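You operate a simulated robot arm through the tools that you are given. There is no shell and no other tool.

The job below is to be done with a simulated two-armed robot. You get a single attempt, and the scene is never put back.

JOB
Hold the small pot on the top of the wooden table steady with one hand and put the tissue in it with the other.

Only the result counts: the job must be done as asked and must still hold three seconds after the hand-in. Knocking over, shifting, dropping, spilling or breaking anything else fails it.

ROBOT AND FRAMES
Two 7-joint arms with two-finger parallel grippers on one trunk, on a base that moves. Base frame: it is fixed to the floor where the robot stands at the start and does not move with it; the origin is under the middle of the robot, x ahead of it, y to its left, z up. Units: mm, degrees, N and s.
The left shoulder is at the start at [71, 156, 1030], the right one opposite. Each reaches about 1231 mm from its shoulder. Places, roughly: small pot [-2500, -1000, 1000]. Payload 3.91 kg a hand.
The TCP of each hand is the grasp point between the finger pads, 30 mm short of the fingertips. In the tool frame z runs along the fingers and y along their closing line. The gripper opens to 110 mm. The fingers are 20 mm wide and 10 mm thick; the gripper's body (48 by 112 mm) begins 55 mm behind the TCP.
Orientation is told as [roll, pitch, yaw] about the base's x, y, z axes, in that order, counted from this pose: with the fingers straight down and closing along the base's y, the tool's x points along the base's -x, its y along +y and its z along -z.

CONTROLS
- The arms move only by the tool jog_arm. It takes "left_series", "right_series" or both (then of equal length, played together; a hand with none holds still); each is a list of rows, each an object (a shift or turn left out is 0, a gripper value left out holds the last) with "dp": the shift along the tool's x, y, z in units of 50 mm (1.0 is 50 mm), a list of three; "delta_rot": the turn, a rotation vector about the tool's x, y, z in units of 5 degrees (1.0 is 5 degrees), a list of three; "hand": the finger opening in mm, from 0 to 110. In form: [{"dp": [dx, dy, dz], "delta_rot": [ax, ay, az], "hand": hand}, ...]. A call has 1 to 20 rows; each row shifts and turns the commanded pose from where the row before left it, along the tool's axes as they then stand. A call with a number of a shift or a turn outside -1 to 1 is refused whole. Rows are played at 5 a second. More than 50 mm and 8.6 degrees between two rows, or a gripper value outside its range, and nothing of the call is played. Where a pose cannot be reached the arm comes as near as it can. A force on the tool above 40 N (or 10 N above the force at the start of the call, whichever is more), or a blocked arm, ends the call early, and 0.2 s more pass. Each finger travels about 108 mm/s and halts on what it meets, pressing with about 40 N; the grip force reading is that of the motor and also rises with nothing between the fingers. The clock runs only during rows and for 0.2 s after the last one: add rows that do not move to give the fingers time. The reply holds the time, the measured pose of the TCP, the force on the tool along the base axes, the opening and the grip force, in the units named above and with some noise, with the torque about the TCP (base axes, N m) and any sound that the robot's microphone picked up, and new pictures: "pictures" is both (left out), scene, wrist or none (wrist: the cameras of the hands that moved).
- Cameras (640 x 400 px; columns grow to the right, rows downward): "scene" is now at [145.6, -12.6, 1278.3]; the picture's right is [-0.14, -0.99, 0.00], its down [-0.37, 0.05, -0.93] and it looks along [0.92, -0.13, -0.37] (base axes); focal length 285 px, centre (320, 200). "left" rides on the left gripper at [72, -17, -103] in its tool frame; the picture's right is [0.23, 0.97, 0.00], its down [-0.76, 0.18, -0.62] and it looks along [-0.61, 0.14, 0.78] (tool axes); focal length 222 px, centre (320, 200). "right" rides on the right gripper at [72, 17, -103] in its tool frame; the picture's right is [-0.23, 0.97, 0.00], its down [-0.76, -0.18, -0.62] and it looks along [-0.61, -0.14, 0.78] (tool axes); focal length 222 px, centre (320, 200). There is no depth. A picture from a camera that has moved, and an enlarged one, comes with that camera's place and axes in the base frame and with its lens.
- move_column(by): slides the trunk up (or, below 0, down) by that many mm; the arms and the scene camera ride with it, the base frame stays. It gives what a move gives, with no picture.
- base_move(legs): drives the robot by 1 to 6 legs, each [ahead, left, turn to the left] in mm, mm and degrees, along the robot's own axes; the way and the turn of a leg run together, so that a leg with both is an arc; at most 1500 mm and 180 degrees a leg. The arms and the cameras ride along, it lands a little off, and it stops where it bumps. It gives what a move gives, and a new picture of the scene camera.
- head_to(pan, tilt): turns the head with the scene camera to pan (to the left, within 86 degrees either way) and tilt (down, from -29 to 69), counted from straight ahead of the robot. It gives what a move gives, and a new picture of the scene camera.
- inspect(camera, box): a new picture of the part [left, top, right, bottom] of that camera's present view, enlarged. The clock stands still meanwhile.
- hand_in(): hands the job in; it is judged then, once.

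Places have to be worked out from the pictures, the camera data and where the tool is seen. Open the grippers and draw the arms clear of the work before you hand the job in, unless the task says otherwise.

The tools are called after "Call:" by a JSON object that holds its "op" and its "data". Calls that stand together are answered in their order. jog_arm: Moves the arms, as the interface text tells. Its arguments: {"type":"object","properties":{"left_series":{"type":"array"},"right_series":{"type":"array"},"pictures":{"type":"string","enum":["both","scene","wrist","none"]}},"required":[]} The other tools are called the same way: move_column (by) moves the trunk up or down; base_move (legs) drives the base; head_to (pan, tilt) turns the head that bears the scene camera; inspect (camera, box) takes an enlarged picture of a part of a camera's view; hand_in () hands the job in.

At the start:

```text
time: 0.0
left_tool_pos: [826.8, 210.1, 1128.7]
left_tcp_rot: [0.0, 0.0, 0.0]
left_wrist_force: [-1.2, 0.5, 1.0]
left_moment: [-0.01, -0.03, -0.02]
left_gripper_width: 110.2
left_gripper_force: 0.0
right_tool_pos: [644.8, -350.7, 1079.4]
right_tcp_rot: [0.0, -0.1, 0.0]
right_wrist_force: [0.3, 0.1, 0.6]
right_moment: [-0.01, 0.02, -0.04]
right_gripper_width: 109.9
right_gripper_force: 0.1
trunk travel left (down, up): [-475.0, 465.0]
robot x, y, heading: [1.8, -3.4, -0.1]
head pan, tilt (commanded): [-7.9, 21.9]
```

scene: 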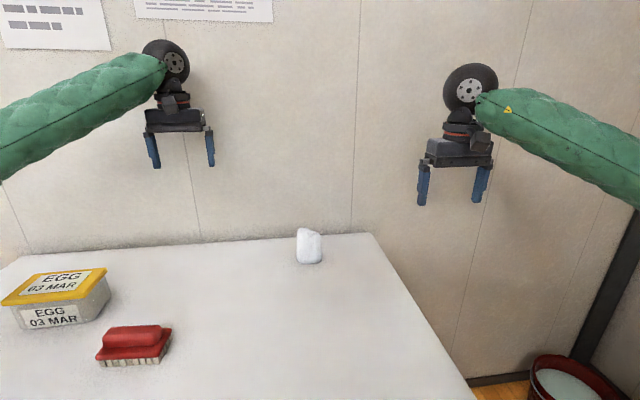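
right: 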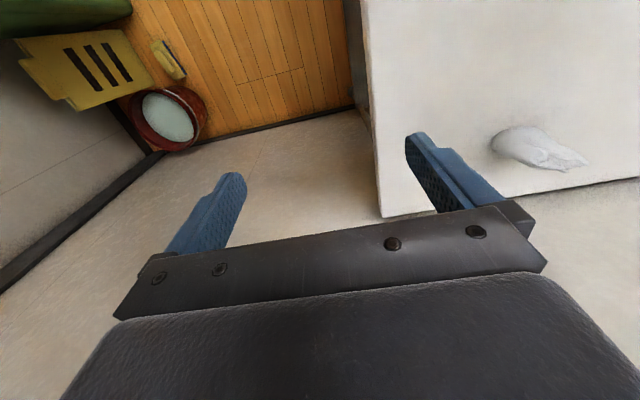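
left: 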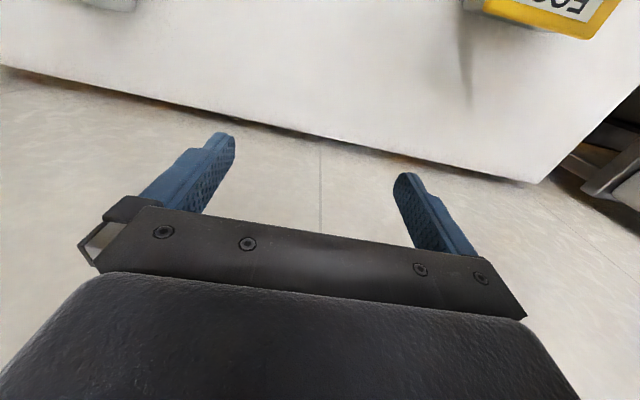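

The scene shows a white lump on the near table which may be the tissue. I'll enlarge it in both the scene and the right-hand camera before touching anything.

Call:
{"op": "inspect", "data": {"camera": "scene", "box": [260, 200, 360, 290]}}

Call:
{"op": "inspect", "data": {"camera": "right", "box": [440, 80, 640, 205]}}

Call:
{"op": "inspect", "data": {"camera": "scene", "box": [0, 0, 320, 60]}}

```text
4.44 times, centred on (310, 245) of scene
camera zoom: at [145.6, -12.6, 1278.3], right [-0.14, -0.99, 0.0], down [-0.37, 0.05, -0.93], along [0.92, -0.13, -0.37], focal length 1267 px, centre (364, 0)
```

zoom: 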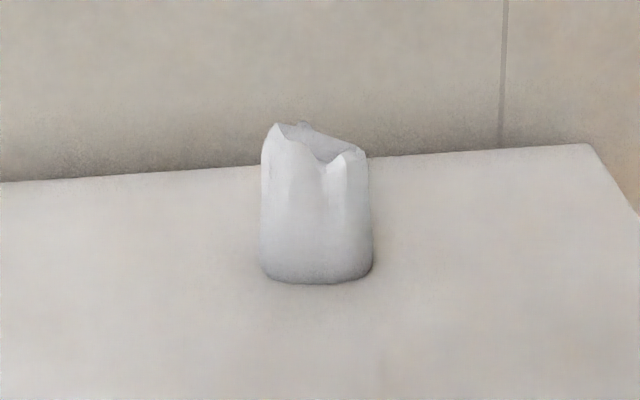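

```text
3.20 times, centred on (540, 142) of right
camera zoom: at [572.8, -333.9, 1183.2], right [0.23, 0.97, 0.0], down [0.76, -0.18, 0.62], along [0.61, -0.14, -0.78], focal length 711 px, centre (-384, 384)
```

zoom: 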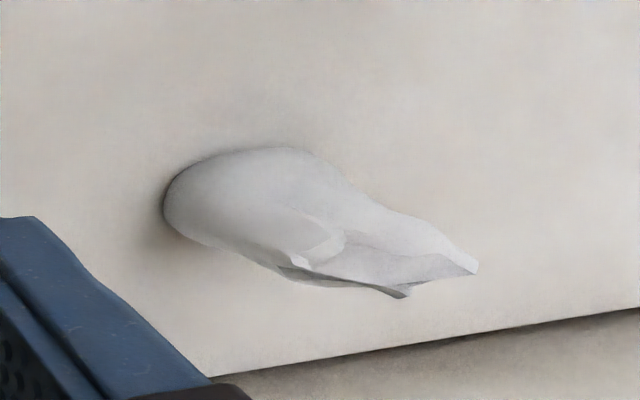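

```text
2.00 times, centred on (160, 30) of scene
camera zoom: at [145.6, -12.6, 1278.3], right [-0.14, -0.99, 0.0], down [-0.37, 0.05, -0.93], along [0.92, -0.13, -0.37], focal length 570 px, centre (640, 540)
```

zoom: 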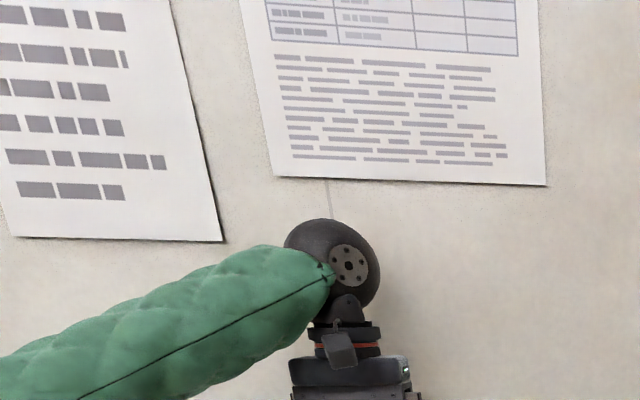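

The white cup-like crumple is the tissue: triangulating from both cameras I judge its base at about [784, -74, 855], about 62 mm wide and 88 mm tall (top ≈ z 943). Before picking, I look to the right and left to learn the room for the drive to the pot.

Call:
{"op": "head_to", "data": {"pan": -86, "tilt": 15}}

Call:
{"op": "head_to", "data": {"pan": 86, "tilt": 15}}

Call:
{"op": "head_to", "data": {"pan": 0, "tilt": 45}}

```text
time: 1.5
left_tool_pos: [826.9, 210.3, 1128.9]
left_tcp_rot: [0.0, 0.0, 0.0]
left_wrist_force: [0.3, 0.0, -0.6]
left_moment: [-0.01, -0.06, 0.01]
left_gripper_width: 110.0
left_gripper_force: 0.1
right_tool_pos: [644.8, -350.7, 1079.2]
right_tcp_rot: [0.0, 0.0, 0.0]
right_wrist_force: [0.1, 0.1, -0.3]
right_moment: [0.03, -0.02, 0.02]
right_gripper_width: 109.6
right_gripper_force: 0.1
trunk travel left (down, up): [-475.0, 465.0]
robot x, y, heading: [0.0, -0.1, 0.0]
head pan, tilt (commanded): [-85.9, 15.0]
camera scene: at [60.3, -93.1, 1289.6], right [-1.0, -0.07, 0.0], down [-0.02, 0.26, -0.97], along [0.07, -0.96, -0.26], focal length 285 px, centre (320, 200)
```

scene: 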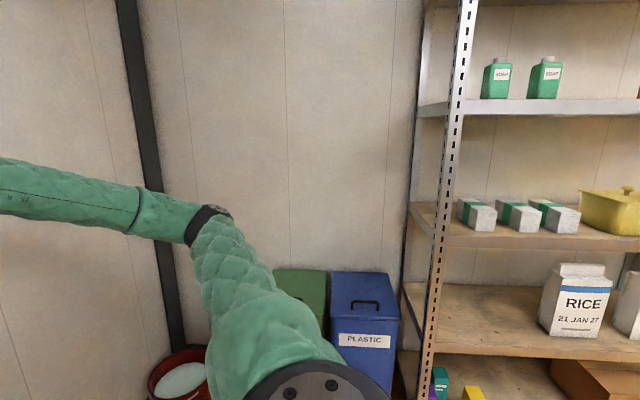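

```text
time: 4.1
left_tool_pos: [826.0, 210.8, 1128.6]
left_tcp_rot: [0.0, -0.1, 0.0]
left_wrist_force: [-0.2, -0.4, -0.2]
left_moment: [-0.01, 0.01, 0.0]
left_gripper_width: 109.7
left_gripper_force: 0.0
right_tool_pos: [645.7, -351.4, 1080.0]
right_tcp_rot: [-0.1, 0.0, 0.0]
right_wrist_force: [0.6, 0.5, 0.4]
right_moment: [-0.02, 0.01, 0.01]
right_gripper_width: 110.1
right_gripper_force: 0.1
trunk travel left (down, up): [-475.0, 465.0]
robot x, y, heading: [-1.1, 0.4, -0.1]
head pan, tilt (commanded): [85.9, 15.0]
camera scene: at [60.3, 93.3, 1289.6], right [1.0, -0.07, 0.0], down [-0.02, -0.26, -0.97], along [0.07, 0.96, -0.26], focal length 285 px, centre (320, 200)
```

scene: 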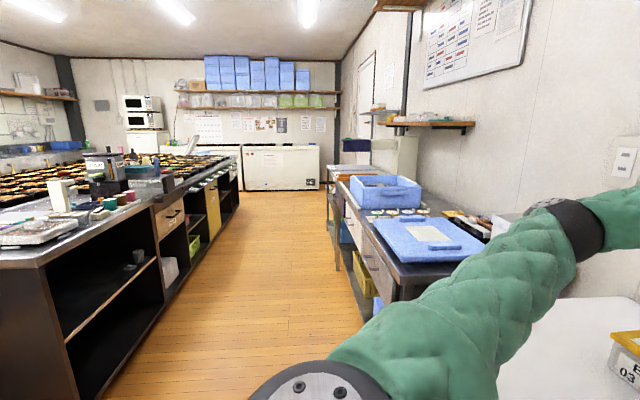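

```text
time: 5.7
left_tool_pos: [826.4, 210.4, 1128.7]
left_tcp_rot: [0.0, 0.0, -0.1]
left_wrist_force: [-0.1, 0.2, -0.6]
left_moment: [-0.02, -0.04, 0.0]
left_gripper_width: 110.2
left_gripper_force: 0.0
right_tool_pos: [644.4, -350.8, 1080.6]
right_tcp_rot: [0.0, 0.1, 0.0]
right_wrist_force: [1.0, 0.0, 0.0]
right_moment: [-0.01, 0.01, 0.03]
right_gripper_width: 110.4
right_gripper_force: 0.1
trunk travel left (down, up): [-475.0, 465.0]
robot x, y, heading: [-0.4, -3.2, 0.1]
head pan, tilt (commanded): [0.0, 45.0]
camera scene: at [135.0, 0.2, 1242.8], right [0.0, -1.0, 0.0], down [-0.71, 0.0, -0.71], along [0.71, 0.0, -0.71], focal length 285 px, centre (320, 200)
```

scene: 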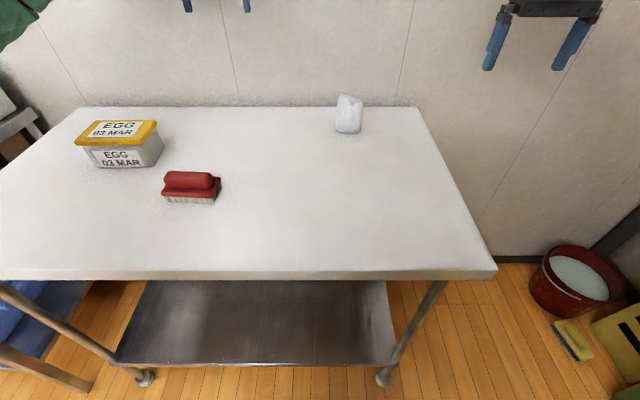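

The third view confirms the tissue at about [785, -73], on a table whose top is near z 855. I move the right hand over the tissue at its present height, then look with its wrist camera.

Call:
{"op": "jog_arm", "data": {"right_series": [{"dp": [-0.463, 0.924, 0], "hand": 110}, {"dp": [-0.463, 0.924, 0]}, {"dp": [-0.463, 0.924, 0]}, {"dp": [-0.463, 0.924, 0]}, {"dp": [-0.463, 0.924, 0]}, {"dp": [-0.463, 0.924, 0]}, {"dp": [0, 0, 0.9]}, {"dp": [0, 0, 0.9]}, {"dp": [0, 0, 0]}], "pictures": "both"}}

```text
refused: row 1 steps farther than a row can; nothing moved
```

The row step was slightly over 50 mm in total, so I spread the same move over seven rows.

Call:
{"op": "jog_arm", "data": {"right_series": [{"dp": [-0.397, 0.791, 0], "hand": 110}, {"dp": [-0.397, 0.791, 0]}, {"dp": [-0.397, 0.791, 0]}, {"dp": [-0.397, 0.791, 0]}, {"dp": [-0.397, 0.791, 0]}, {"dp": [-0.397, 0.791, 0]}, {"dp": [-0.397, 0.791, 0]}, {"dp": [0, 0, 0.9]}, {"dp": [0, 0, 0.9]}, {"dp": [0, 0, 0]}], "pictures": "both"}}

```text
time: 7.9
left_tool_pos: [825.5, 211.1, 1129.4]
left_tcp_rot: [0.1, 0.1, -0.1]
left_wrist_force: [0.2, 0.0, 0.5]
left_moment: [-0.02, -0.02, 0.0]
left_gripper_width: 110.4
left_gripper_force: 0.0
right_tool_pos: [785.0, -72.3, 989.2]
right_tcp_rot: [0.0, 0.0, 0.0]
right_wrist_force: [-0.1, 0.1, -0.3]
right_moment: [0.0, -0.03, -0.02]
right_gripper_width: 110.2
right_gripper_force: 0.2
trunk travel left (down, up): [-475.0, 465.0]
robot x, y, heading: [0.2, -1.4, -0.0]
head pan, tilt (commanded): [0.0, 45.0]
camera scene: at [134.7, 0.0, 1242.9], right [0.0, -1.0, 0.0], down [-0.71, 0.0, -0.71], along [0.71, 0.0, -0.71], focal length 285 px, centre (320, 200)
camera right: at [712.0, -54.3, 1092.6], right [0.23, 0.97, 0.0], down [0.76, -0.18, 0.62], along [0.61, -0.14, -0.78], focal length 222 px, centre (320, 200)
```

scene: 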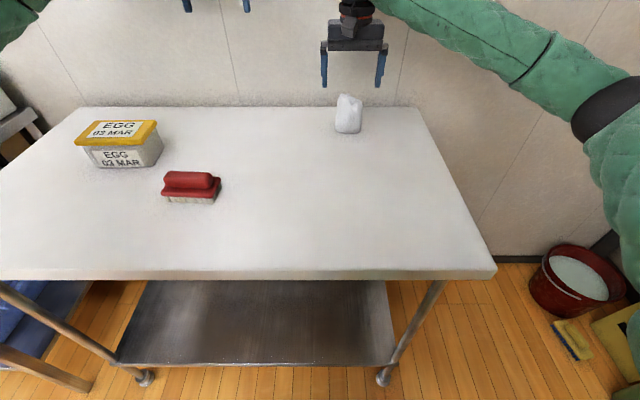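
right: 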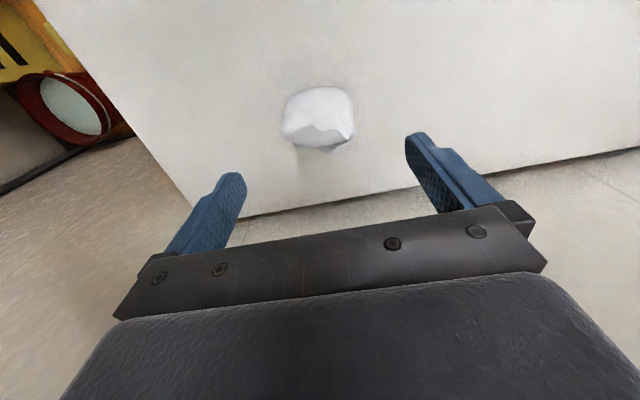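

The hand is centred over the tissue (I judge the tissue axis at about [779, -70]). I shift a few mm and go down so that the fingertips flank its upper half, TCP at about z 912, gripper still open.

Call:
{"op": "jog_arm", "data": {"right_series": [{"dp": [0.1, 0.04, 0.4]}, {"dp": [0, 0, 0.4]}, {"dp": [0, 0, 0.4]}, {"dp": [0, 0, 0.34]}, {"dp": [0, 0, 0]}], "pictures": "both"}}

Call:
{"op": "inspect", "data": {"camera": "scene", "box": [270, 40, 430, 140]}}

```text
time: 9.1
left_tool_pos: [826.8, 211.6, 1128.1]
left_tcp_rot: [0.0, 0.0, -0.1]
left_wrist_force: [0.0, -0.5, -0.3]
left_moment: [0.0, -0.01, -0.04]
left_gripper_width: 109.8
left_gripper_force: 0.0
right_tool_pos: [780.7, -72.6, 911.5]
right_tcp_rot: [-0.1, 0.0, -0.1]
right_wrist_force: [-0.7, 0.0, -0.2]
right_moment: [0.01, -0.01, 0.0]
right_gripper_width: 110.1
right_gripper_force: 0.0
trunk travel left (down, up): [-475.0, 465.0]
robot x, y, heading: [-0.1, -0.3, 0.3]
head pan, tilt (commanded): [0.0, 45.0]
camera scene: at [134.9, 0.3, 1242.8], right [0.0, -1.0, 0.0], down [-0.71, 0.0, -0.71], along [0.71, 0.0, -0.71], focal length 285 px, centre (320, 200)
camera right: at [707.4, -55.8, 1015.4], right [0.23, 0.97, 0.0], down [0.76, -0.18, 0.62], along [0.61, -0.14, -0.78], focal length 222 px, centre (320, 200)
```

scene: 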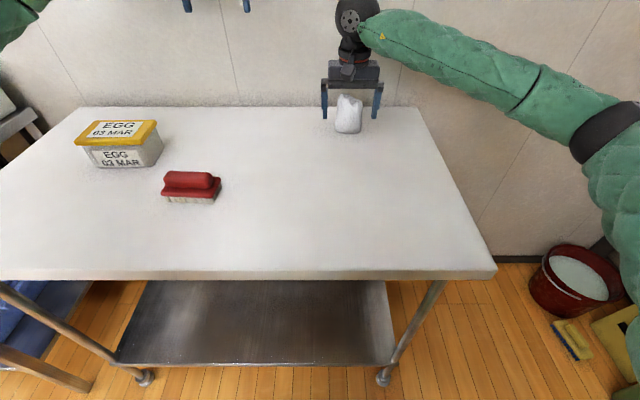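
right: 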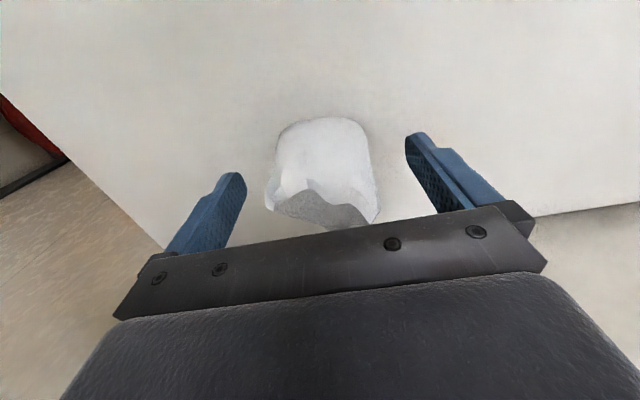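

```text
4.00 times, centred on (350, 90) of scene
camera zoom: at [134.9, 0.3, 1242.8], right [0.0, -1.0, 0.0], down [-0.71, 0.0, -0.71], along [0.71, 0.0, -0.71], focal length 1140 px, centre (200, 640)
```

zoom: 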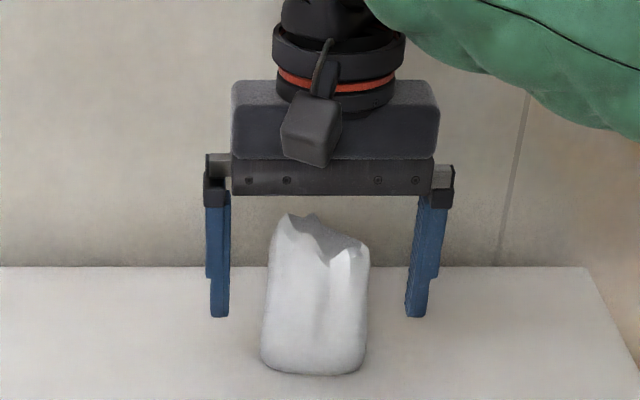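

Fingers flank the tissue evenly with room on both sides. I rise 10 mm so that more of the tissue stays below the fingertips, then close in small steps to feel its width.

Call:
{"op": "jog_arm", "data": {"right_series": [{"dp": [0, 0, -0.2]}, {"hand": 80}, {"hand": 66}, {"hand": 58}, {"hand": 54}, {}, {}], "pictures": "both"}}

Call:
{"op": "inspect", "data": {"camera": "scene", "box": [270, 40, 430, 140]}}

```text
time: 10.7
left_tool_pos: [826.5, 210.4, 1128.0]
left_tcp_rot: [0.1, 0.0, 0.0]
left_wrist_force: [-0.8, -0.8, -0.1]
left_moment: [0.0, 0.0, -0.01]
left_gripper_width: 109.9
left_gripper_force: 0.0
right_tool_pos: [780.8, -73.6, 923.0]
right_tcp_rot: [0.0, 0.0, 0.0]
right_wrist_force: [0.0, 0.5, -0.3]
right_moment: [-0.03, 0.01, 0.01]
right_gripper_width: 53.9
right_gripper_force: 0.0
trunk travel left (down, up): [-475.0, 465.0]
robot x, y, heading: [0.5, 2.2, 0.1]
head pan, tilt (commanded): [0.0, 45.0]
camera scene: at [135.1, 0.3, 1242.8], right [0.0, -1.0, 0.0], down [-0.71, 0.0, -0.71], along [0.71, 0.0, -0.71], focal length 285 px, centre (320, 200)
camera right: at [707.2, -55.9, 1026.3], right [0.23, 0.97, 0.0], down [0.76, -0.18, 0.62], along [0.61, -0.14, -0.78], focal length 222 px, centre (320, 200)
```

scene: 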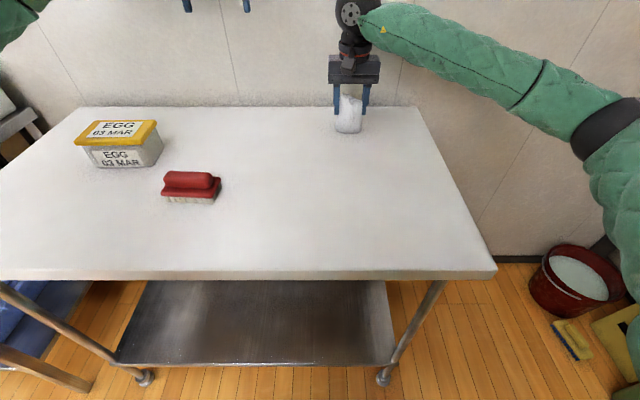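
right: 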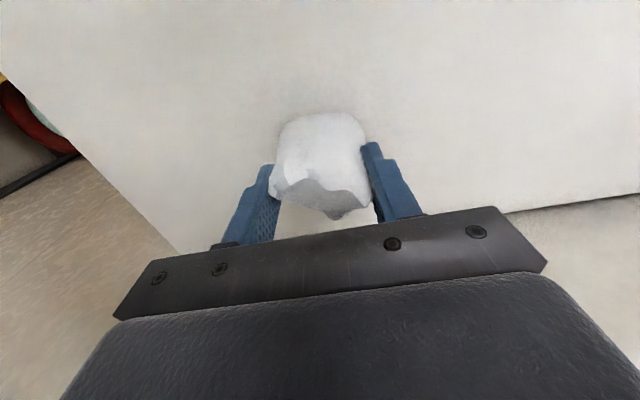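

```text
4.00 times, centred on (350, 90) of scene
camera zoom: at [135.1, 0.3, 1242.8], right [0.0, -1.0, 0.0], down [-0.71, 0.0, -0.71], along [0.71, 0.0, -0.71], focal length 1140 px, centre (200, 640)
```

zoom: 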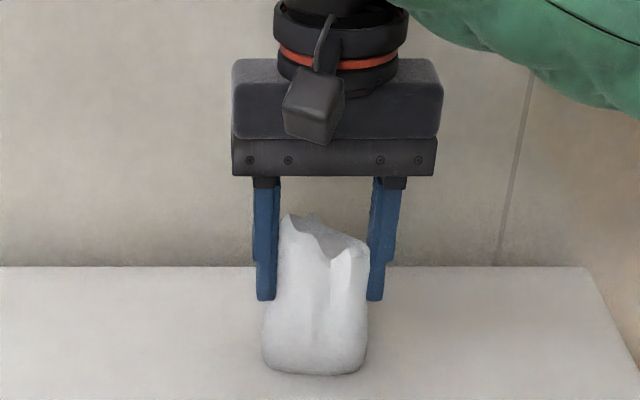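

At 53.9 mm opening the fingers read no grip yet, so the tissue is just under that width. I close further in small steps.

Call:
{"op": "jog_arm", "data": {"right_series": [{"hand": 51}, {"hand": 48}, {"hand": 46}, {}, {}], "pictures": "wrist"}}

Call:
{"op": "inspect", "data": {"camera": "scene", "box": [270, 40, 430, 140]}}

```text
time: 11.9
left_tool_pos: [826.8, 211.0, 1127.9]
left_tcp_rot: [0.1, 0.0, 0.1]
left_wrist_force: [0.8, 0.0, -0.6]
left_moment: [-0.01, 0.02, 0.01]
left_gripper_width: 110.2
left_gripper_force: 0.1
right_tool_pos: [779.0, -74.0, 921.9]
right_tcp_rot: [0.0, 0.0, 0.0]
right_wrist_force: [-0.1, 0.2, 2.1]
right_moment: [-0.02, 0.03, 0.0]
right_gripper_width: 48.7
right_gripper_force: 40.1
trunk travel left (down, up): [-475.0, 465.0]
robot x, y, heading: [-2.4, -1.5, 0.0]
head pan, tilt (commanded): [0.0, 45.0]
camera right: at [707.1, -55.9, 1026.4], right [0.23, 0.97, 0.0], down [0.76, -0.18, 0.62], along [0.61, -0.14, -0.78], focal length 222 px, centre (320, 200)
```

right: 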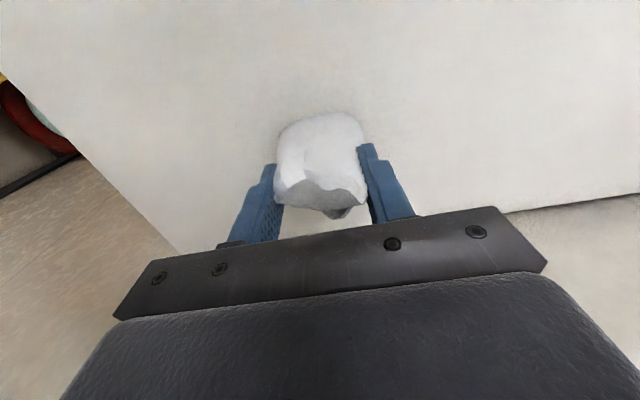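

```text
4.00 times, centred on (350, 90) of scene
camera zoom: at [135.0, 0.3, 1242.8], right [0.0, -1.0, 0.0], down [-0.71, 0.0, -0.71], along [0.71, 0.0, -0.71], focal length 1140 px, centre (200, 640)
```

zoom: 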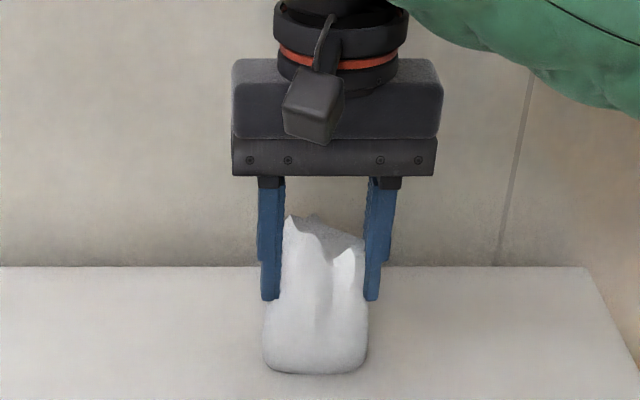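

The grip stopped at 48.7 mm with 40 N, so the tissue is held. I lift it slowly by about 80 mm and check.

Call:
{"op": "jog_arm", "data": {"right_series": [{"dp": [0, 0, -0.3], "hand": 44}, {"dp": [0, 0, -0.4]}, {"dp": [0, 0, -0.45]}, {"dp": [0, 0, -0.45]}, {}], "pictures": "both"}}

Call:
{"op": "inspect", "data": {"camera": "scene", "box": [270, 0, 430, 100]}}

```text
time: 13.1
left_tool_pos: [826.8, 209.8, 1129.1]
left_tcp_rot: [-0.1, 0.1, -0.1]
left_wrist_force: [-0.2, -1.0, -0.1]
left_moment: [-0.01, 0.05, 0.02]
left_gripper_width: 110.0
left_gripper_force: 0.0
right_tool_pos: [781.7, -71.5, 1004.0]
right_tcp_rot: [-0.1, 0.2, 0.0]
right_wrist_force: [0.8, 0.4, -0.4]
right_moment: [0.01, 0.03, 0.01]
right_gripper_width: 48.6
right_gripper_force: 39.8
trunk travel left (down, up): [-475.0, 465.0]
robot x, y, heading: [-0.8, 0.5, 0.3]
head pan, tilt (commanded): [0.0, 45.0]
camera scene: at [135.3, 0.1, 1242.7], right [0.0, -1.0, 0.0], down [-0.71, 0.0, -0.71], along [0.71, 0.0, -0.71], focal length 285 px, centre (320, 200)
camera right: at [709.1, -54.4, 1107.0], right [0.23, 0.97, 0.0], down [0.76, -0.18, 0.62], along [0.61, -0.14, -0.78], focal length 222 px, centre (320, 200)
```

scene: 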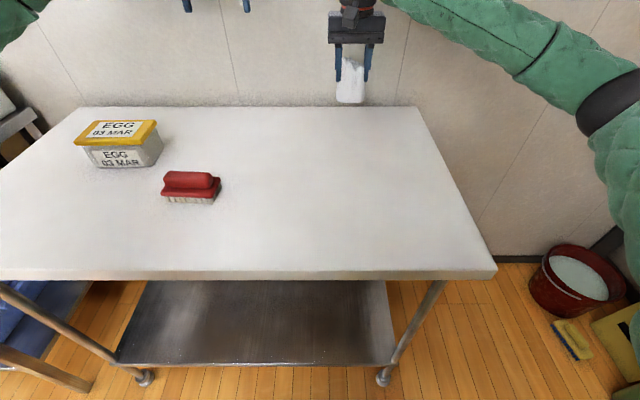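
right: 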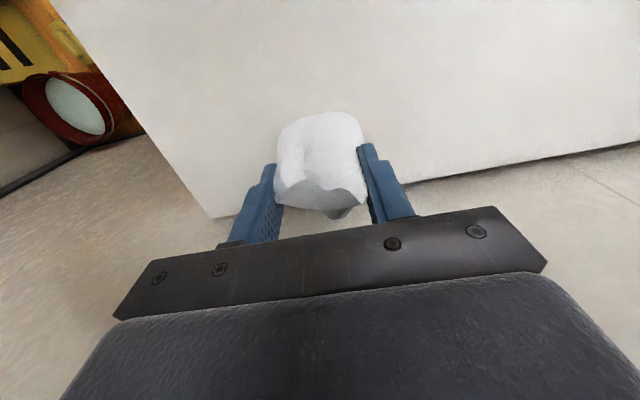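

```text
4.00 times, centred on (350, 50) of scene
camera zoom: at [135.3, 0.1, 1242.7], right [0.0, -1.0, 0.0], down [-0.71, 0.0, -0.71], along [0.71, 0.0, -0.71], focal length 1140 px, centre (200, 800)
```

zoom: 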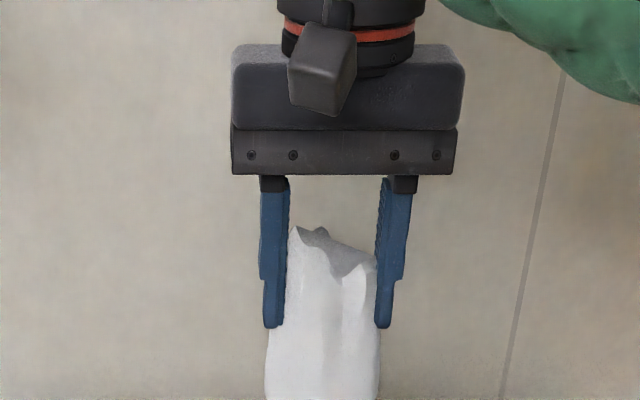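

The tissue is firmly held clear of the table. Before turning the robot I draw both hands in toward the trunk and up, to about x 480, so they sweep a small circle.

Call:
{"op": "jog_arm", "data": {"right_series": [{"dp": [0.669, -0.284, -0.324]}, {"dp": [0.669, -0.284, -0.324]}, {"dp": [0.669, -0.284, -0.324]}, {"dp": [0.669, -0.284, -0.324]}, {"dp": [0.669, -0.284, -0.324]}, {"dp": [0.669, -0.284, -0.324]}, {"dp": [0.669, -0.284, -0.324]}, {"dp": [0.669, -0.284, -0.324]}, {"dp": [0.669, -0.284, -0.324]}, {}], "left_series": [{"dp": [0.771, 0.022, -0.047]}, {"dp": [0.771, 0.022, -0.047]}, {"dp": [0.771, 0.022, -0.047]}, {"dp": [0.771, 0.022, -0.047]}, {"dp": [0.771, 0.022, -0.047]}, {"dp": [0.771, 0.022, -0.047]}, {"dp": [0.771, 0.022, -0.047]}, {"dp": [0.771, 0.022, -0.047]}, {"dp": [0.771, 0.022, -0.047]}, {}], "pictures": "both"}}

Call:
{"op": "head_to", "data": {"pan": -86, "tilt": 25}}

Call:
{"op": "head_to", "data": {"pan": 86, "tilt": 25}}

```text
time: 15.3
left_tool_pos: [478.4, 221.8, 1147.6]
left_tcp_rot: [0.1, 0.1, 0.0]
left_wrist_force: [0.5, -0.3, 0.6]
left_moment: [0.0, 0.01, -0.01]
left_gripper_width: 109.8
left_gripper_force: 0.0
right_tool_pos: [479.3, -198.1, 1146.3]
right_tcp_rot: [0.0, 0.0, 0.0]
right_wrist_force: [0.8, 0.2, -0.1]
right_moment: [0.0, 0.07, 0.02]
right_gripper_width: 48.5
right_gripper_force: 40.4
trunk travel left (down, up): [-475.0, 465.0]
robot x, y, heading: [-2.9, 2.7, -0.1]
head pan, tilt (commanded): [0.0, 45.0]
camera scene: at [136.3, 0.3, 1242.5], right [0.0, -1.0, 0.0], down [-0.71, 0.0, -0.71], along [0.71, 0.0, -0.71], focal length 285 px, centre (320, 200)
camera right: at [406.7, -182.1, 1249.5], right [0.23, 0.97, 0.0], down [0.76, -0.18, 0.62], along [0.61, -0.14, -0.78], focal length 222 px, centre (320, 200)
camera left: at [406.9, 204.7, 1249.5], right [-0.23, 0.97, 0.0], down [0.76, 0.18, 0.62], along [0.61, 0.14, -0.78], focal length 222 px, centre (320, 200)
```

scene: 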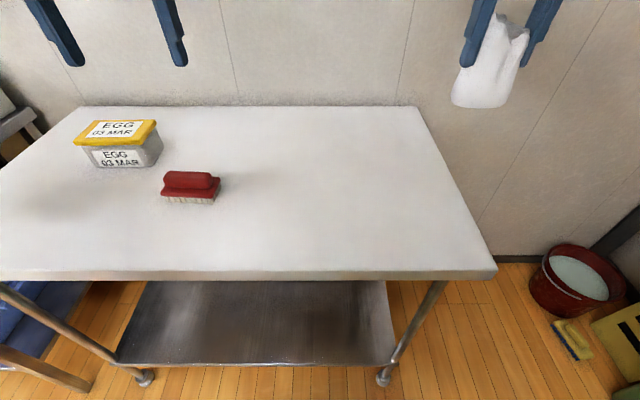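
right: 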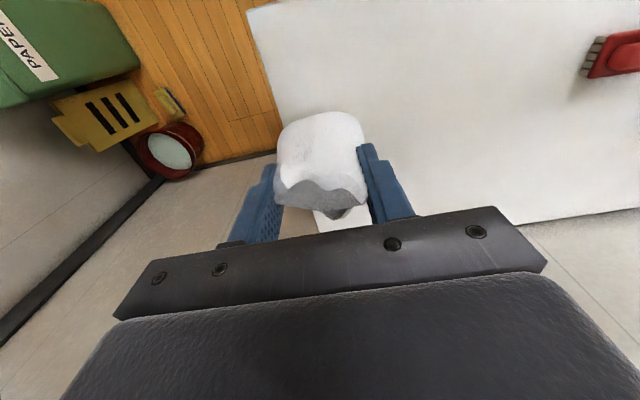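
left: 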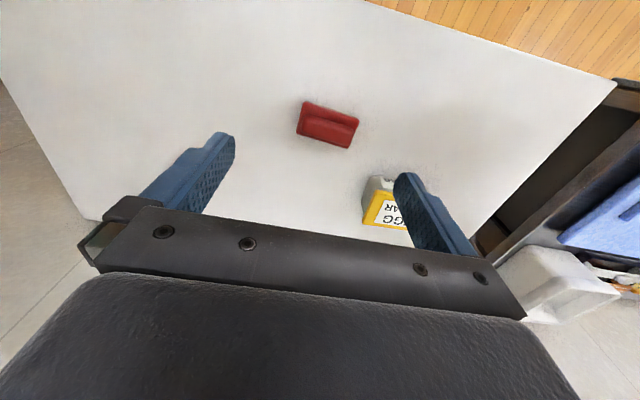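

```text
time: 16.9
left_tool_pos: [478.8, 221.2, 1147.6]
left_tcp_rot: [0.0, 0.0, 0.1]
left_wrist_force: [-1.1, 0.1, 0.3]
left_moment: [0.01, -0.01, 0.01]
left_gripper_width: 110.0
left_gripper_force: 0.0
right_tool_pos: [478.0, -200.1, 1146.8]
right_tcp_rot: [0.0, 0.0, 0.0]
right_wrist_force: [-0.1, 0.2, 0.1]
right_moment: [-0.03, 0.0, -0.03]
right_gripper_width: 48.6
right_gripper_force: 40.1
trunk travel left (down, up): [-475.0, 465.0]
robot x, y, heading: [0.4, 2.8, 0.2]
head pan, tilt (commanded): [-85.9, 25.0]
camera scene: at [60.1, -91.7, 1273.4], right [-1.0, -0.07, 0.0], down [-0.03, 0.42, -0.91], along [0.06, -0.9, -0.42], focal length 285 px, centre (320, 200)
```

scene: 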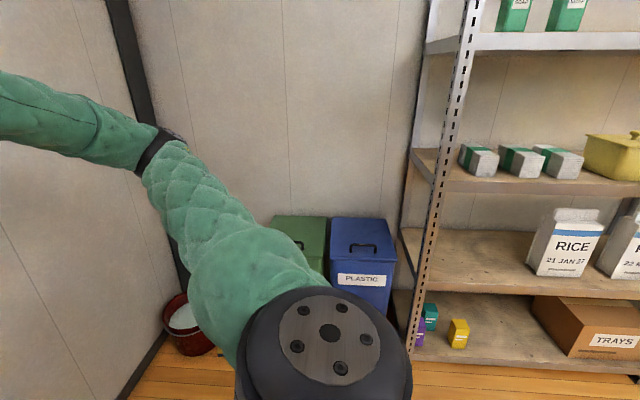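

```text
time: 19.5
left_tool_pos: [478.6, 221.7, 1147.9]
left_tcp_rot: [0.0, 0.0, 0.0]
left_wrist_force: [0.0, -0.5, -0.4]
left_moment: [0.01, -0.01, 0.0]
left_gripper_width: 110.2
left_gripper_force: 0.0
right_tool_pos: [477.7, -199.1, 1147.9]
right_tcp_rot: [0.0, 0.0, 0.0]
right_wrist_force: [0.4, -0.6, -0.3]
right_moment: [0.0, 0.0, 0.03]
right_gripper_width: 48.5
right_gripper_force: 40.4
trunk travel left (down, up): [-475.0, 465.0]
robot x, y, heading: [2.7, -1.8, 0.1]
head pan, tilt (commanded): [85.9, 25.0]
camera scene: at [60.1, 92.1, 1273.4], right [1.0, -0.07, 0.0], down [-0.03, -0.42, -0.91], along [0.06, 0.9, -0.42], focal length 285 px, centre (320, 200)
```

scene: 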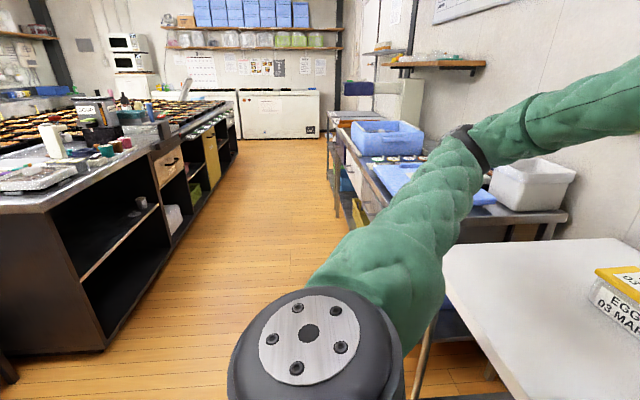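

The floor beside the robot is clear: the shelf front is about y -1080 on the right, the counter corner about [-944, 1128] on the left. I back off the table by 150 mm and turn right 90°, with the head forward, to see what lies toward the pot.

Call:
{"op": "head_to", "data": {"pan": -60, "tilt": 20}}

Call:
{"op": "base_move", "data": {"legs": [[-150, 0, 0], [0, 0, -90]]}}

```text
time: 21.8
left_tool_pos: [477.9, 220.8, 1146.2]
left_tcp_rot: [0.0, 0.0, 0.0]
left_wrist_force: [-0.5, -0.1, 0.3]
left_moment: [0.02, -0.01, 0.01]
left_gripper_width: 109.9
left_gripper_force: 0.1
right_tool_pos: [477.7, -197.8, 1145.5]
right_tcp_rot: [0.0, -0.1, 0.0]
right_wrist_force: [0.0, -0.2, 0.0]
right_moment: [0.03, -0.02, 0.0]
right_gripper_width: 48.5
right_gripper_force: 39.6
trunk travel left (down, up): [-475.0, 465.0]
robot x, y, heading: [1.2, -4.3, -0.0]
head pan, tilt (commanded): [-60.0, 20.0]
camera scene: at [100.1, -80.4, 1281.5], right [-0.87, -0.5, 0.0], down [-0.17, 0.3, -0.94], along [0.47, -0.81, -0.34], focal length 285 px, centre (320, 200)
```

scene: 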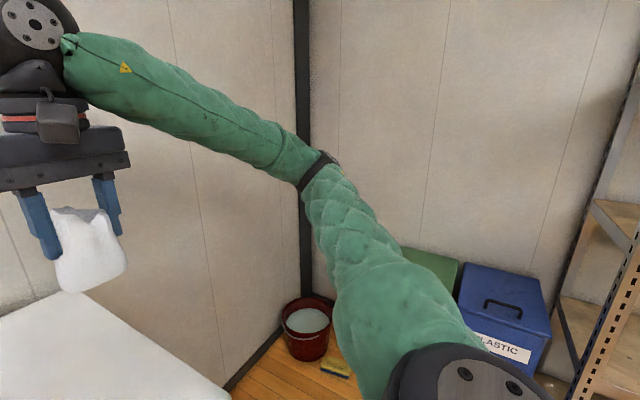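

```text
time: 27.0
left_tool_pos: [69.5, -478.4, 1147.0]
left_tcp_rot: [-0.1, -0.1, -90.1]
left_wrist_force: [-0.4, 0.2, -0.9]
left_moment: [-0.01, 0.01, 0.0]
left_gripper_width: 110.0
left_gripper_force: 0.1
right_tool_pos: [-349.8, -477.8, 1145.5]
right_tcp_rot: [0.1, 0.0, -90.1]
right_wrist_force: [0.0, -0.3, -0.6]
right_moment: [-0.09, 0.01, 0.01]
right_gripper_width: 48.7
right_gripper_force: 40.1
trunk travel left (down, up): [-475.0, 465.0]
robot x, y, heading: [-150.3, -0.9, -90.2]
head pan, tilt (commanded): [-60.0, 20.0]
camera scene: at [-227.8, -96.9, 1281.5], right [-0.5, 0.87, 0.0], down [0.3, 0.17, -0.94], along [-0.81, -0.47, -0.34], focal length 285 px, centre (320, 200)
```

scene: 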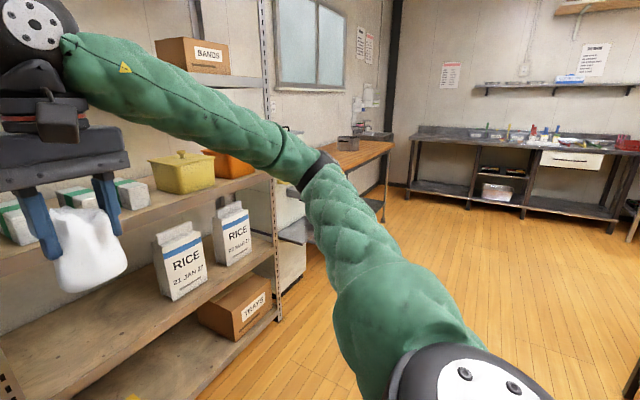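

I now see a wooden-topped table past the shelf with a small grey pot on it. The room between is open floor, so I turn another 90° and enlarge that area.

Call:
{"op": "head_to", "data": {"pan": 20, "tilt": 15}}

Call:
{"op": "base_move", "data": {"legs": [[0, 0, -90]]}}

Call:
{"op": "inspect", "data": {"camera": "scene", "box": [80, 60, 400, 260]}}

```text
time: 28.5
left_tool_pos: [70.6, -477.9, 1147.2]
left_tcp_rot: [0.0, 0.0, -90.2]
left_wrist_force: [0.4, 0.0, -0.3]
left_moment: [-0.02, -0.01, 0.01]
left_gripper_width: 109.9
left_gripper_force: 0.0
right_tool_pos: [-349.6, -476.9, 1146.8]
right_tcp_rot: [0.0, -0.1, -90.1]
right_wrist_force: [-0.2, 0.0, -0.7]
right_moment: [0.01, -0.01, 0.03]
right_gripper_width: 48.5
right_gripper_force: 40.1
trunk travel left (down, up): [-475.0, 465.0]
robot x, y, heading: [-151.6, -3.4, -89.9]
head pan, tilt (commanded): [20.0, 15.0]
camera scene: at [-115.1, -138.3, 1289.6], right [-0.94, -0.34, 0.0], down [-0.09, 0.24, -0.97], along [0.33, -0.91, -0.26], focal length 285 px, centre (320, 200)
```

scene: 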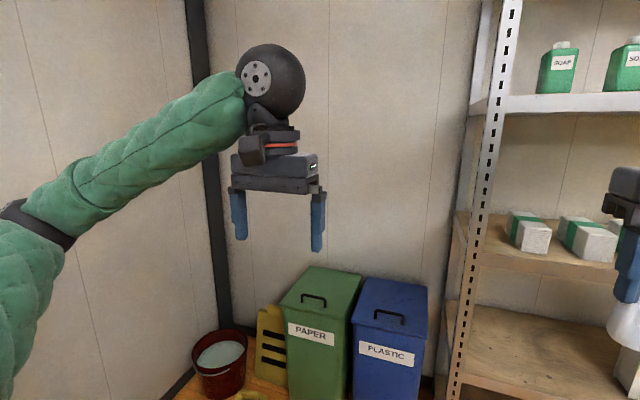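

```text
time: 32.8
left_tool_pos: [-632.1, -211.0, 1149.3]
left_tcp_rot: [0.0, 0.0, 178.9]
left_wrist_force: [-0.3, 0.1, 0.4]
left_moment: [0.0, 0.02, -0.04]
left_gripper_width: 109.9
left_gripper_force: 0.1
right_tool_pos: [-623.8, 209.2, 1146.3]
right_tcp_rot: [0.0, 0.0, 178.9]
right_wrist_force: [-0.8, -0.3, -0.9]
right_moment: [0.02, -0.01, 0.0]
right_gripper_width: 48.3
right_gripper_force: 39.5
trunk travel left (down, up): [-475.0, 465.0]
robot x, y, heading: [-150.1, 1.7, 179.0]
head pan, tilt (commanded): [20.0, 15.0]
camera scene: at [-285.8, -28.7, 1289.6], right [-0.32, 0.95, 0.0], down [0.25, 0.08, -0.97], along [-0.91, -0.31, -0.26], focal length 285 px, centre (320, 200)
```

scene: 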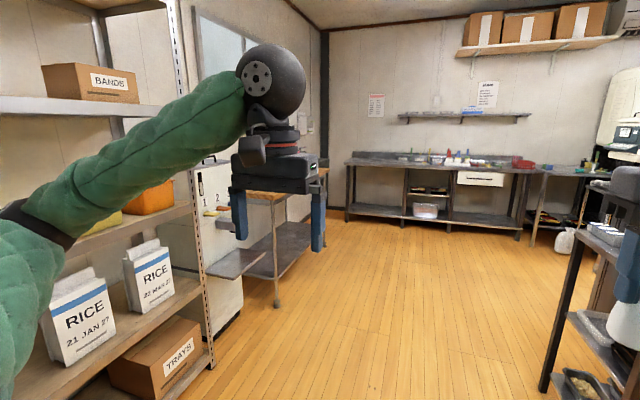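

```text
2.00 times, centred on (240, 160) of scene
camera zoom: at [-285.8, -28.7, 1289.6], right [-0.32, 0.95, 0.0], down [0.25, 0.08, -0.97], along [-0.91, -0.31, -0.26], focal length 570 px, centre (480, 280)
```

zoom: 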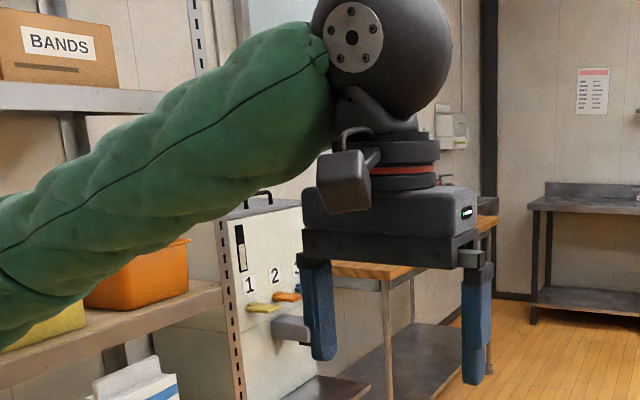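

The way ahead (toward -x) is open floor, with the shelf on the left at y ≈ -1080 and a rack leg on the right near [-1710, 690]. I drive forward about 1500 mm while sidling 200 mm left to stay mid-way, with the head turned left to view the wooden table.

Call:
{"op": "base_move", "data": {"legs": [[1000, 200, 0], [450, 0, 0]]}}

Call:
{"op": "head_to", "data": {"pan": 55, "tilt": 25}}

Call:
{"op": "head_to", "data": {"pan": 0, "tilt": 25}}

```text
time: 40.6
left_tool_pos: [-2126.1, -387.5, 1147.8]
left_tcp_rot: [0.0, 0.1, 179.3]
left_wrist_force: [0.4, -0.4, -0.1]
left_moment: [-0.03, -0.05, 0.01]
left_gripper_width: 109.8
left_gripper_force: 0.1
right_tool_pos: [-2120.2, 33.2, 1146.1]
right_tcp_rot: [0.0, 0.0, 179.4]
right_wrist_force: [0.4, -0.4, 0.4]
right_moment: [0.02, -0.03, 0.0]
right_gripper_width: 48.6
right_gripper_force: 40.7
trunk travel left (down, up): [-475.0, 465.0]
robot x, y, heading: [-1644.5, -173.8, 179.2]
head pan, tilt (commanded): [20.0, 15.0]
camera scene: at [-1780.6, -201.9, 1289.5], right [-0.33, 0.94, 0.0], down [0.25, 0.09, -0.97], along [-0.91, -0.32, -0.26], focal length 285 px, centre (320, 200)
```

scene: 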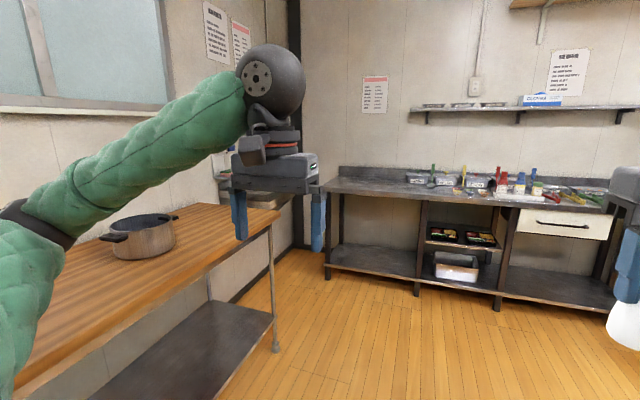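

```text
time: 41.6
left_tool_pos: [-2124.8, -387.4, 1148.4]
left_tcp_rot: [0.1, 0.0, 179.4]
left_wrist_force: [0.0, 0.0, -0.2]
left_moment: [-0.04, -0.02, 0.02]
left_gripper_width: 109.9
left_gripper_force: 0.1
right_tool_pos: [-2120.5, 34.2, 1147.4]
right_tcp_rot: [0.0, 0.1, 179.4]
right_wrist_force: [-0.2, 0.1, 0.5]
right_moment: [0.02, -0.02, 0.01]
right_gripper_width: 48.3
right_gripper_force: 40.2
trunk travel left (down, up): [-475.0, 465.0]
robot x, y, heading: [-1645.9, -174.7, 179.3]
head pan, tilt (commanded): [55.0, 25.0]
camera scene: at [-1745.2, -245.8, 1273.4], right [-0.81, 0.58, 0.0], down [0.25, 0.34, -0.91], along [-0.53, -0.74, -0.42], focal length 285 px, centre (320, 200)
```

scene: 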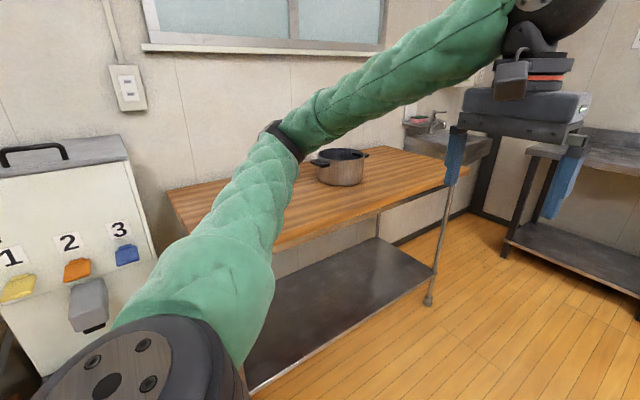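

```text
time: 42.8
left_tool_pos: [-2123.2, -387.0, 1148.2]
left_tcp_rot: [0.0, 0.0, 179.3]
left_wrist_force: [0.2, -0.1, 0.0]
left_moment: [-0.01, 0.01, 0.01]
left_gripper_width: 110.0
left_gripper_force: 0.1
right_tool_pos: [-2120.2, 32.1, 1146.4]
right_tcp_rot: [0.0, 0.0, 179.4]
right_wrist_force: [1.1, 0.0, -0.4]
right_moment: [-0.01, -0.01, 0.0]
right_gripper_width: 48.5
right_gripper_force: 39.8
trunk travel left (down, up): [-475.0, 465.0]
robot x, y, heading: [-1645.2, -175.0, 179.3]
head pan, tilt (commanded): [0.0, 25.0]
camera scene: at [-1783.6, -170.0, 1273.4], right [0.01, 1.0, 0.0], down [0.42, 0.0, -0.91], along [-0.91, 0.01, -0.42], focal length 285 px, centre (320, 200)
```

scene: 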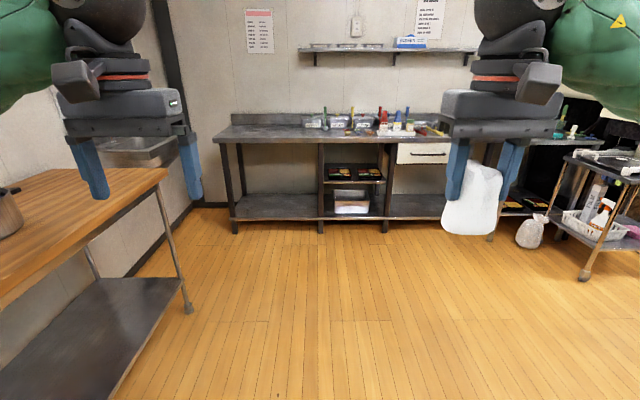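

The pot (two side handles) stands on the wooden table; from two views I judge its rim near [-2495, -1130, ~950], with the table front edge near y -880 and top near z 850. I drive forward 855 mm to be level with it and turn left 90° to face it, staying back from the table.

Call:
{"op": "base_move", "data": {"legs": [[855, 0, 0], [0, 0, 90.7]]}}

Call:
{"op": "head_to", "data": {"pan": 0, "tilt": 30}}

```text
time: 51.2
left_tool_pos: [-2261.0, -643.2, 1148.7]
left_tcp_rot: [0.0, 0.0, -89.2]
left_wrist_force: [0.3, 0.2, 0.7]
left_moment: [0.0, -0.02, 0.0]
left_gripper_width: 110.0
left_gripper_force: 0.1
right_tool_pos: [-2682.3, -649.1, 1146.6]
right_tcp_rot: [-0.1, -0.1, -89.2]
right_wrist_force: [-0.5, 0.6, 0.2]
right_moment: [0.0, -0.02, -0.01]
right_gripper_width: 48.4
right_gripper_force: 39.9
trunk travel left (down, up): [-475.0, 465.0]
robot x, y, heading: [-2488.1, -169.4, -89.2]
head pan, tilt (commanded): [0.0, 25.0]
camera scene: at [-2483.4, -310.5, 1273.4], right [-1.0, -0.01, 0.0], down [-0.01, 0.42, -0.91], along [0.01, -0.91, -0.42], focal length 285 px, centre (320, 200)
```

scene: 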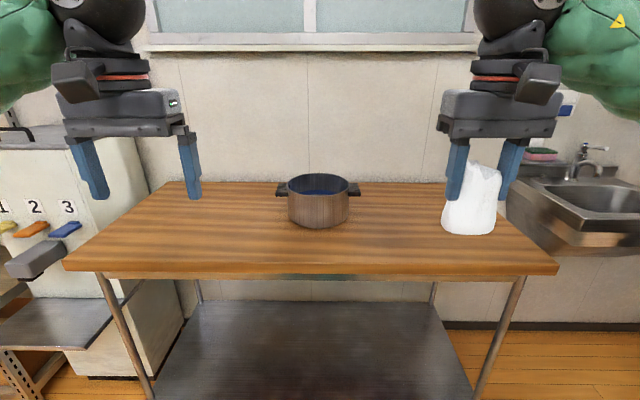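

```text
time: 51.8
left_tool_pos: [-2261.5, -643.0, 1148.5]
left_tcp_rot: [0.1, 0.0, -89.3]
left_wrist_force: [0.2, -0.3, 0.6]
left_moment: [0.0, 0.0, -0.01]
left_gripper_width: 110.1
left_gripper_force: 0.0
right_tool_pos: [-2681.2, -649.2, 1147.5]
right_tcp_rot: [0.1, 0.0, -89.2]
right_wrist_force: [-0.6, -0.2, -0.4]
right_moment: [-0.01, 0.0, -0.02]
right_gripper_width: 48.4
right_gripper_force: 40.2
trunk travel left (down, up): [-475.0, 465.0]
robot x, y, heading: [-2486.7, -165.9, -89.2]
head pan, tilt (commanded): [0.0, 30.0]
camera scene: at [-2483.8, -308.8, 1265.4], right [-1.0, -0.01, 0.0], down [-0.01, 0.5, -0.87], along [0.01, -0.87, -0.5], focal length 285 px, centre (320, 200)
```

scene: 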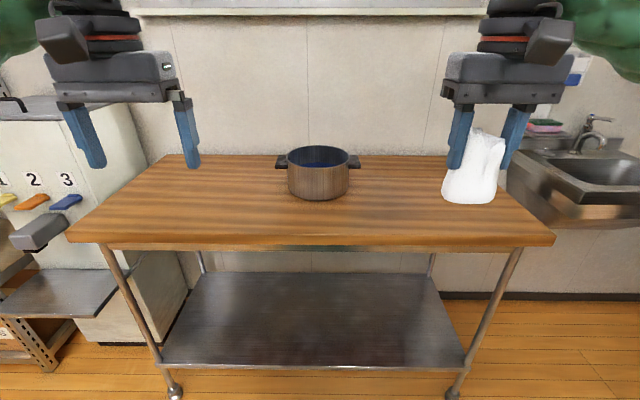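

Triangulating with the earlier view puts the pot's rim centre at about [-2468, -1103, 956], rim about 180 mm across, and the table front edge near y -833. I enlarge the pot to see its rim, handles and inside.

Call:
{"op": "inspect", "data": {"camera": "scene", "box": [260, 130, 380, 210]}}

```text
5.00 times, centred on (320, 170) of scene
camera zoom: at [-2483.8, -308.8, 1265.4], right [-1.0, -0.01, 0.0], down [-0.01, 0.5, -0.87], along [0.01, -0.87, -0.5], focal length 1425 px, centre (320, 350)
```

zoom: 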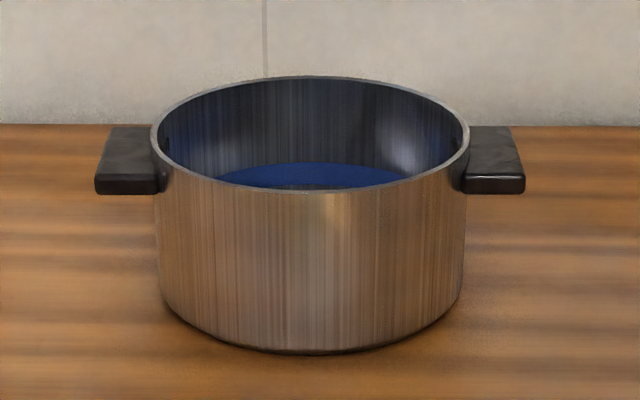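

The pot has solid black handles left and right and its inside looks blue at the bottom. I plan to clamp the left-side handle (base +x) with the left hand from above and lower the tissue in with the right. I drive 270 mm ahead to bring it in comfortable reach, then look down.

Call:
{"op": "base_move", "data": {"legs": [[270, 0, -0.8]]}}

Call:
{"op": "head_to", "data": {"pan": 0, "tilt": 50}}

Call:
{"op": "inspect", "data": {"camera": "scene", "box": [240, 60, 400, 160]}}

```text
time: 53.7
left_tool_pos: [-2267.3, -920.0, 1146.7]
left_tcp_rot: [0.0, 0.1, -90.1]
left_wrist_force: [0.5, 0.5, 0.6]
left_moment: [0.02, 0.02, -0.03]
left_gripper_width: 110.0
left_gripper_force: 0.1
right_tool_pos: [-2688.6, -919.1, 1147.6]
right_tcp_rot: [0.0, 0.0, -90.2]
right_wrist_force: [0.5, -1.7, -0.8]
right_moment: [0.02, 0.0, 0.01]
right_gripper_width: 48.4
right_gripper_force: 39.9
trunk travel left (down, up): [-475.0, 465.0]
robot x, y, heading: [-2488.5, -440.5, -90.2]
head pan, tilt (commanded): [0.0, 30.0]
camera scene: at [-2484.5, -582.3, 1265.2], right [-1.0, 0.0, 0.0], down [0.0, 0.5, -0.87], along [0.0, -0.87, -0.5], focal length 285 px, centre (320, 200)
```

scene: 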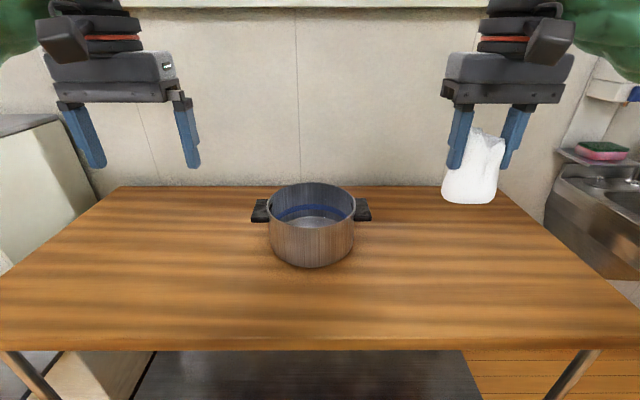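

```text
time: 54.6
left_tool_pos: [-2266.2, -919.2, 1148.2]
left_tcp_rot: [0.0, 0.0, -90.1]
left_wrist_force: [0.2, -0.2, -0.2]
left_moment: [-0.05, -0.02, -0.02]
left_gripper_width: 110.1
left_gripper_force: 0.0
right_tool_pos: [-2688.0, -918.0, 1146.8]
right_tcp_rot: [0.0, 0.0, -90.1]
right_wrist_force: [0.7, -0.3, -0.9]
right_moment: [-0.01, -0.02, 0.02]
right_gripper_width: 48.3
right_gripper_force: 39.6
trunk travel left (down, up): [-475.0, 465.0]
robot x, y, heading: [-2486.8, -439.9, -90.3]
head pan, tilt (commanded): [0.0, 50.0]
camera scene: at [-2484.4, -567.8, 1235.9], right [-1.0, 0.0, 0.0], down [0.0, 0.77, -0.64], along [0.0, -0.64, -0.77], focal length 285 px, centre (320, 200)
```

scene: 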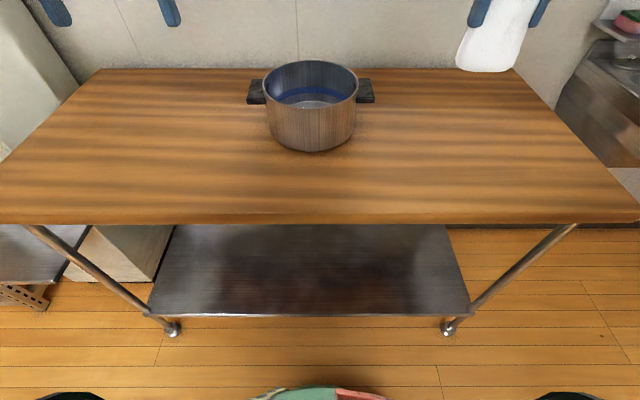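

```text
4.00 times, centred on (320, 110) of scene
camera zoom: at [-2484.4, -567.8, 1235.9], right [-1.0, 0.0, 0.0], down [0.0, 0.77, -0.64], along [0.0, -0.64, -0.77], focal length 1140 px, centre (320, 560)
```

zoom: 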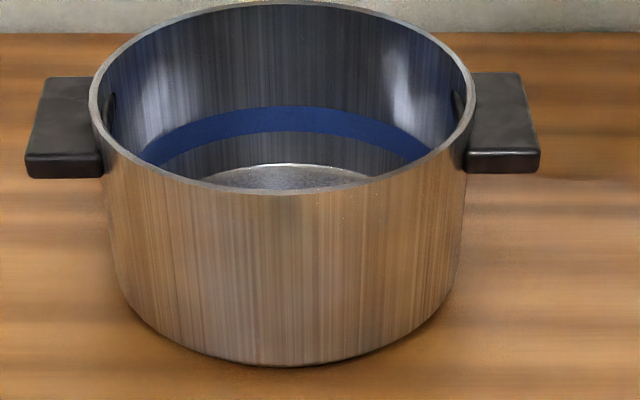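

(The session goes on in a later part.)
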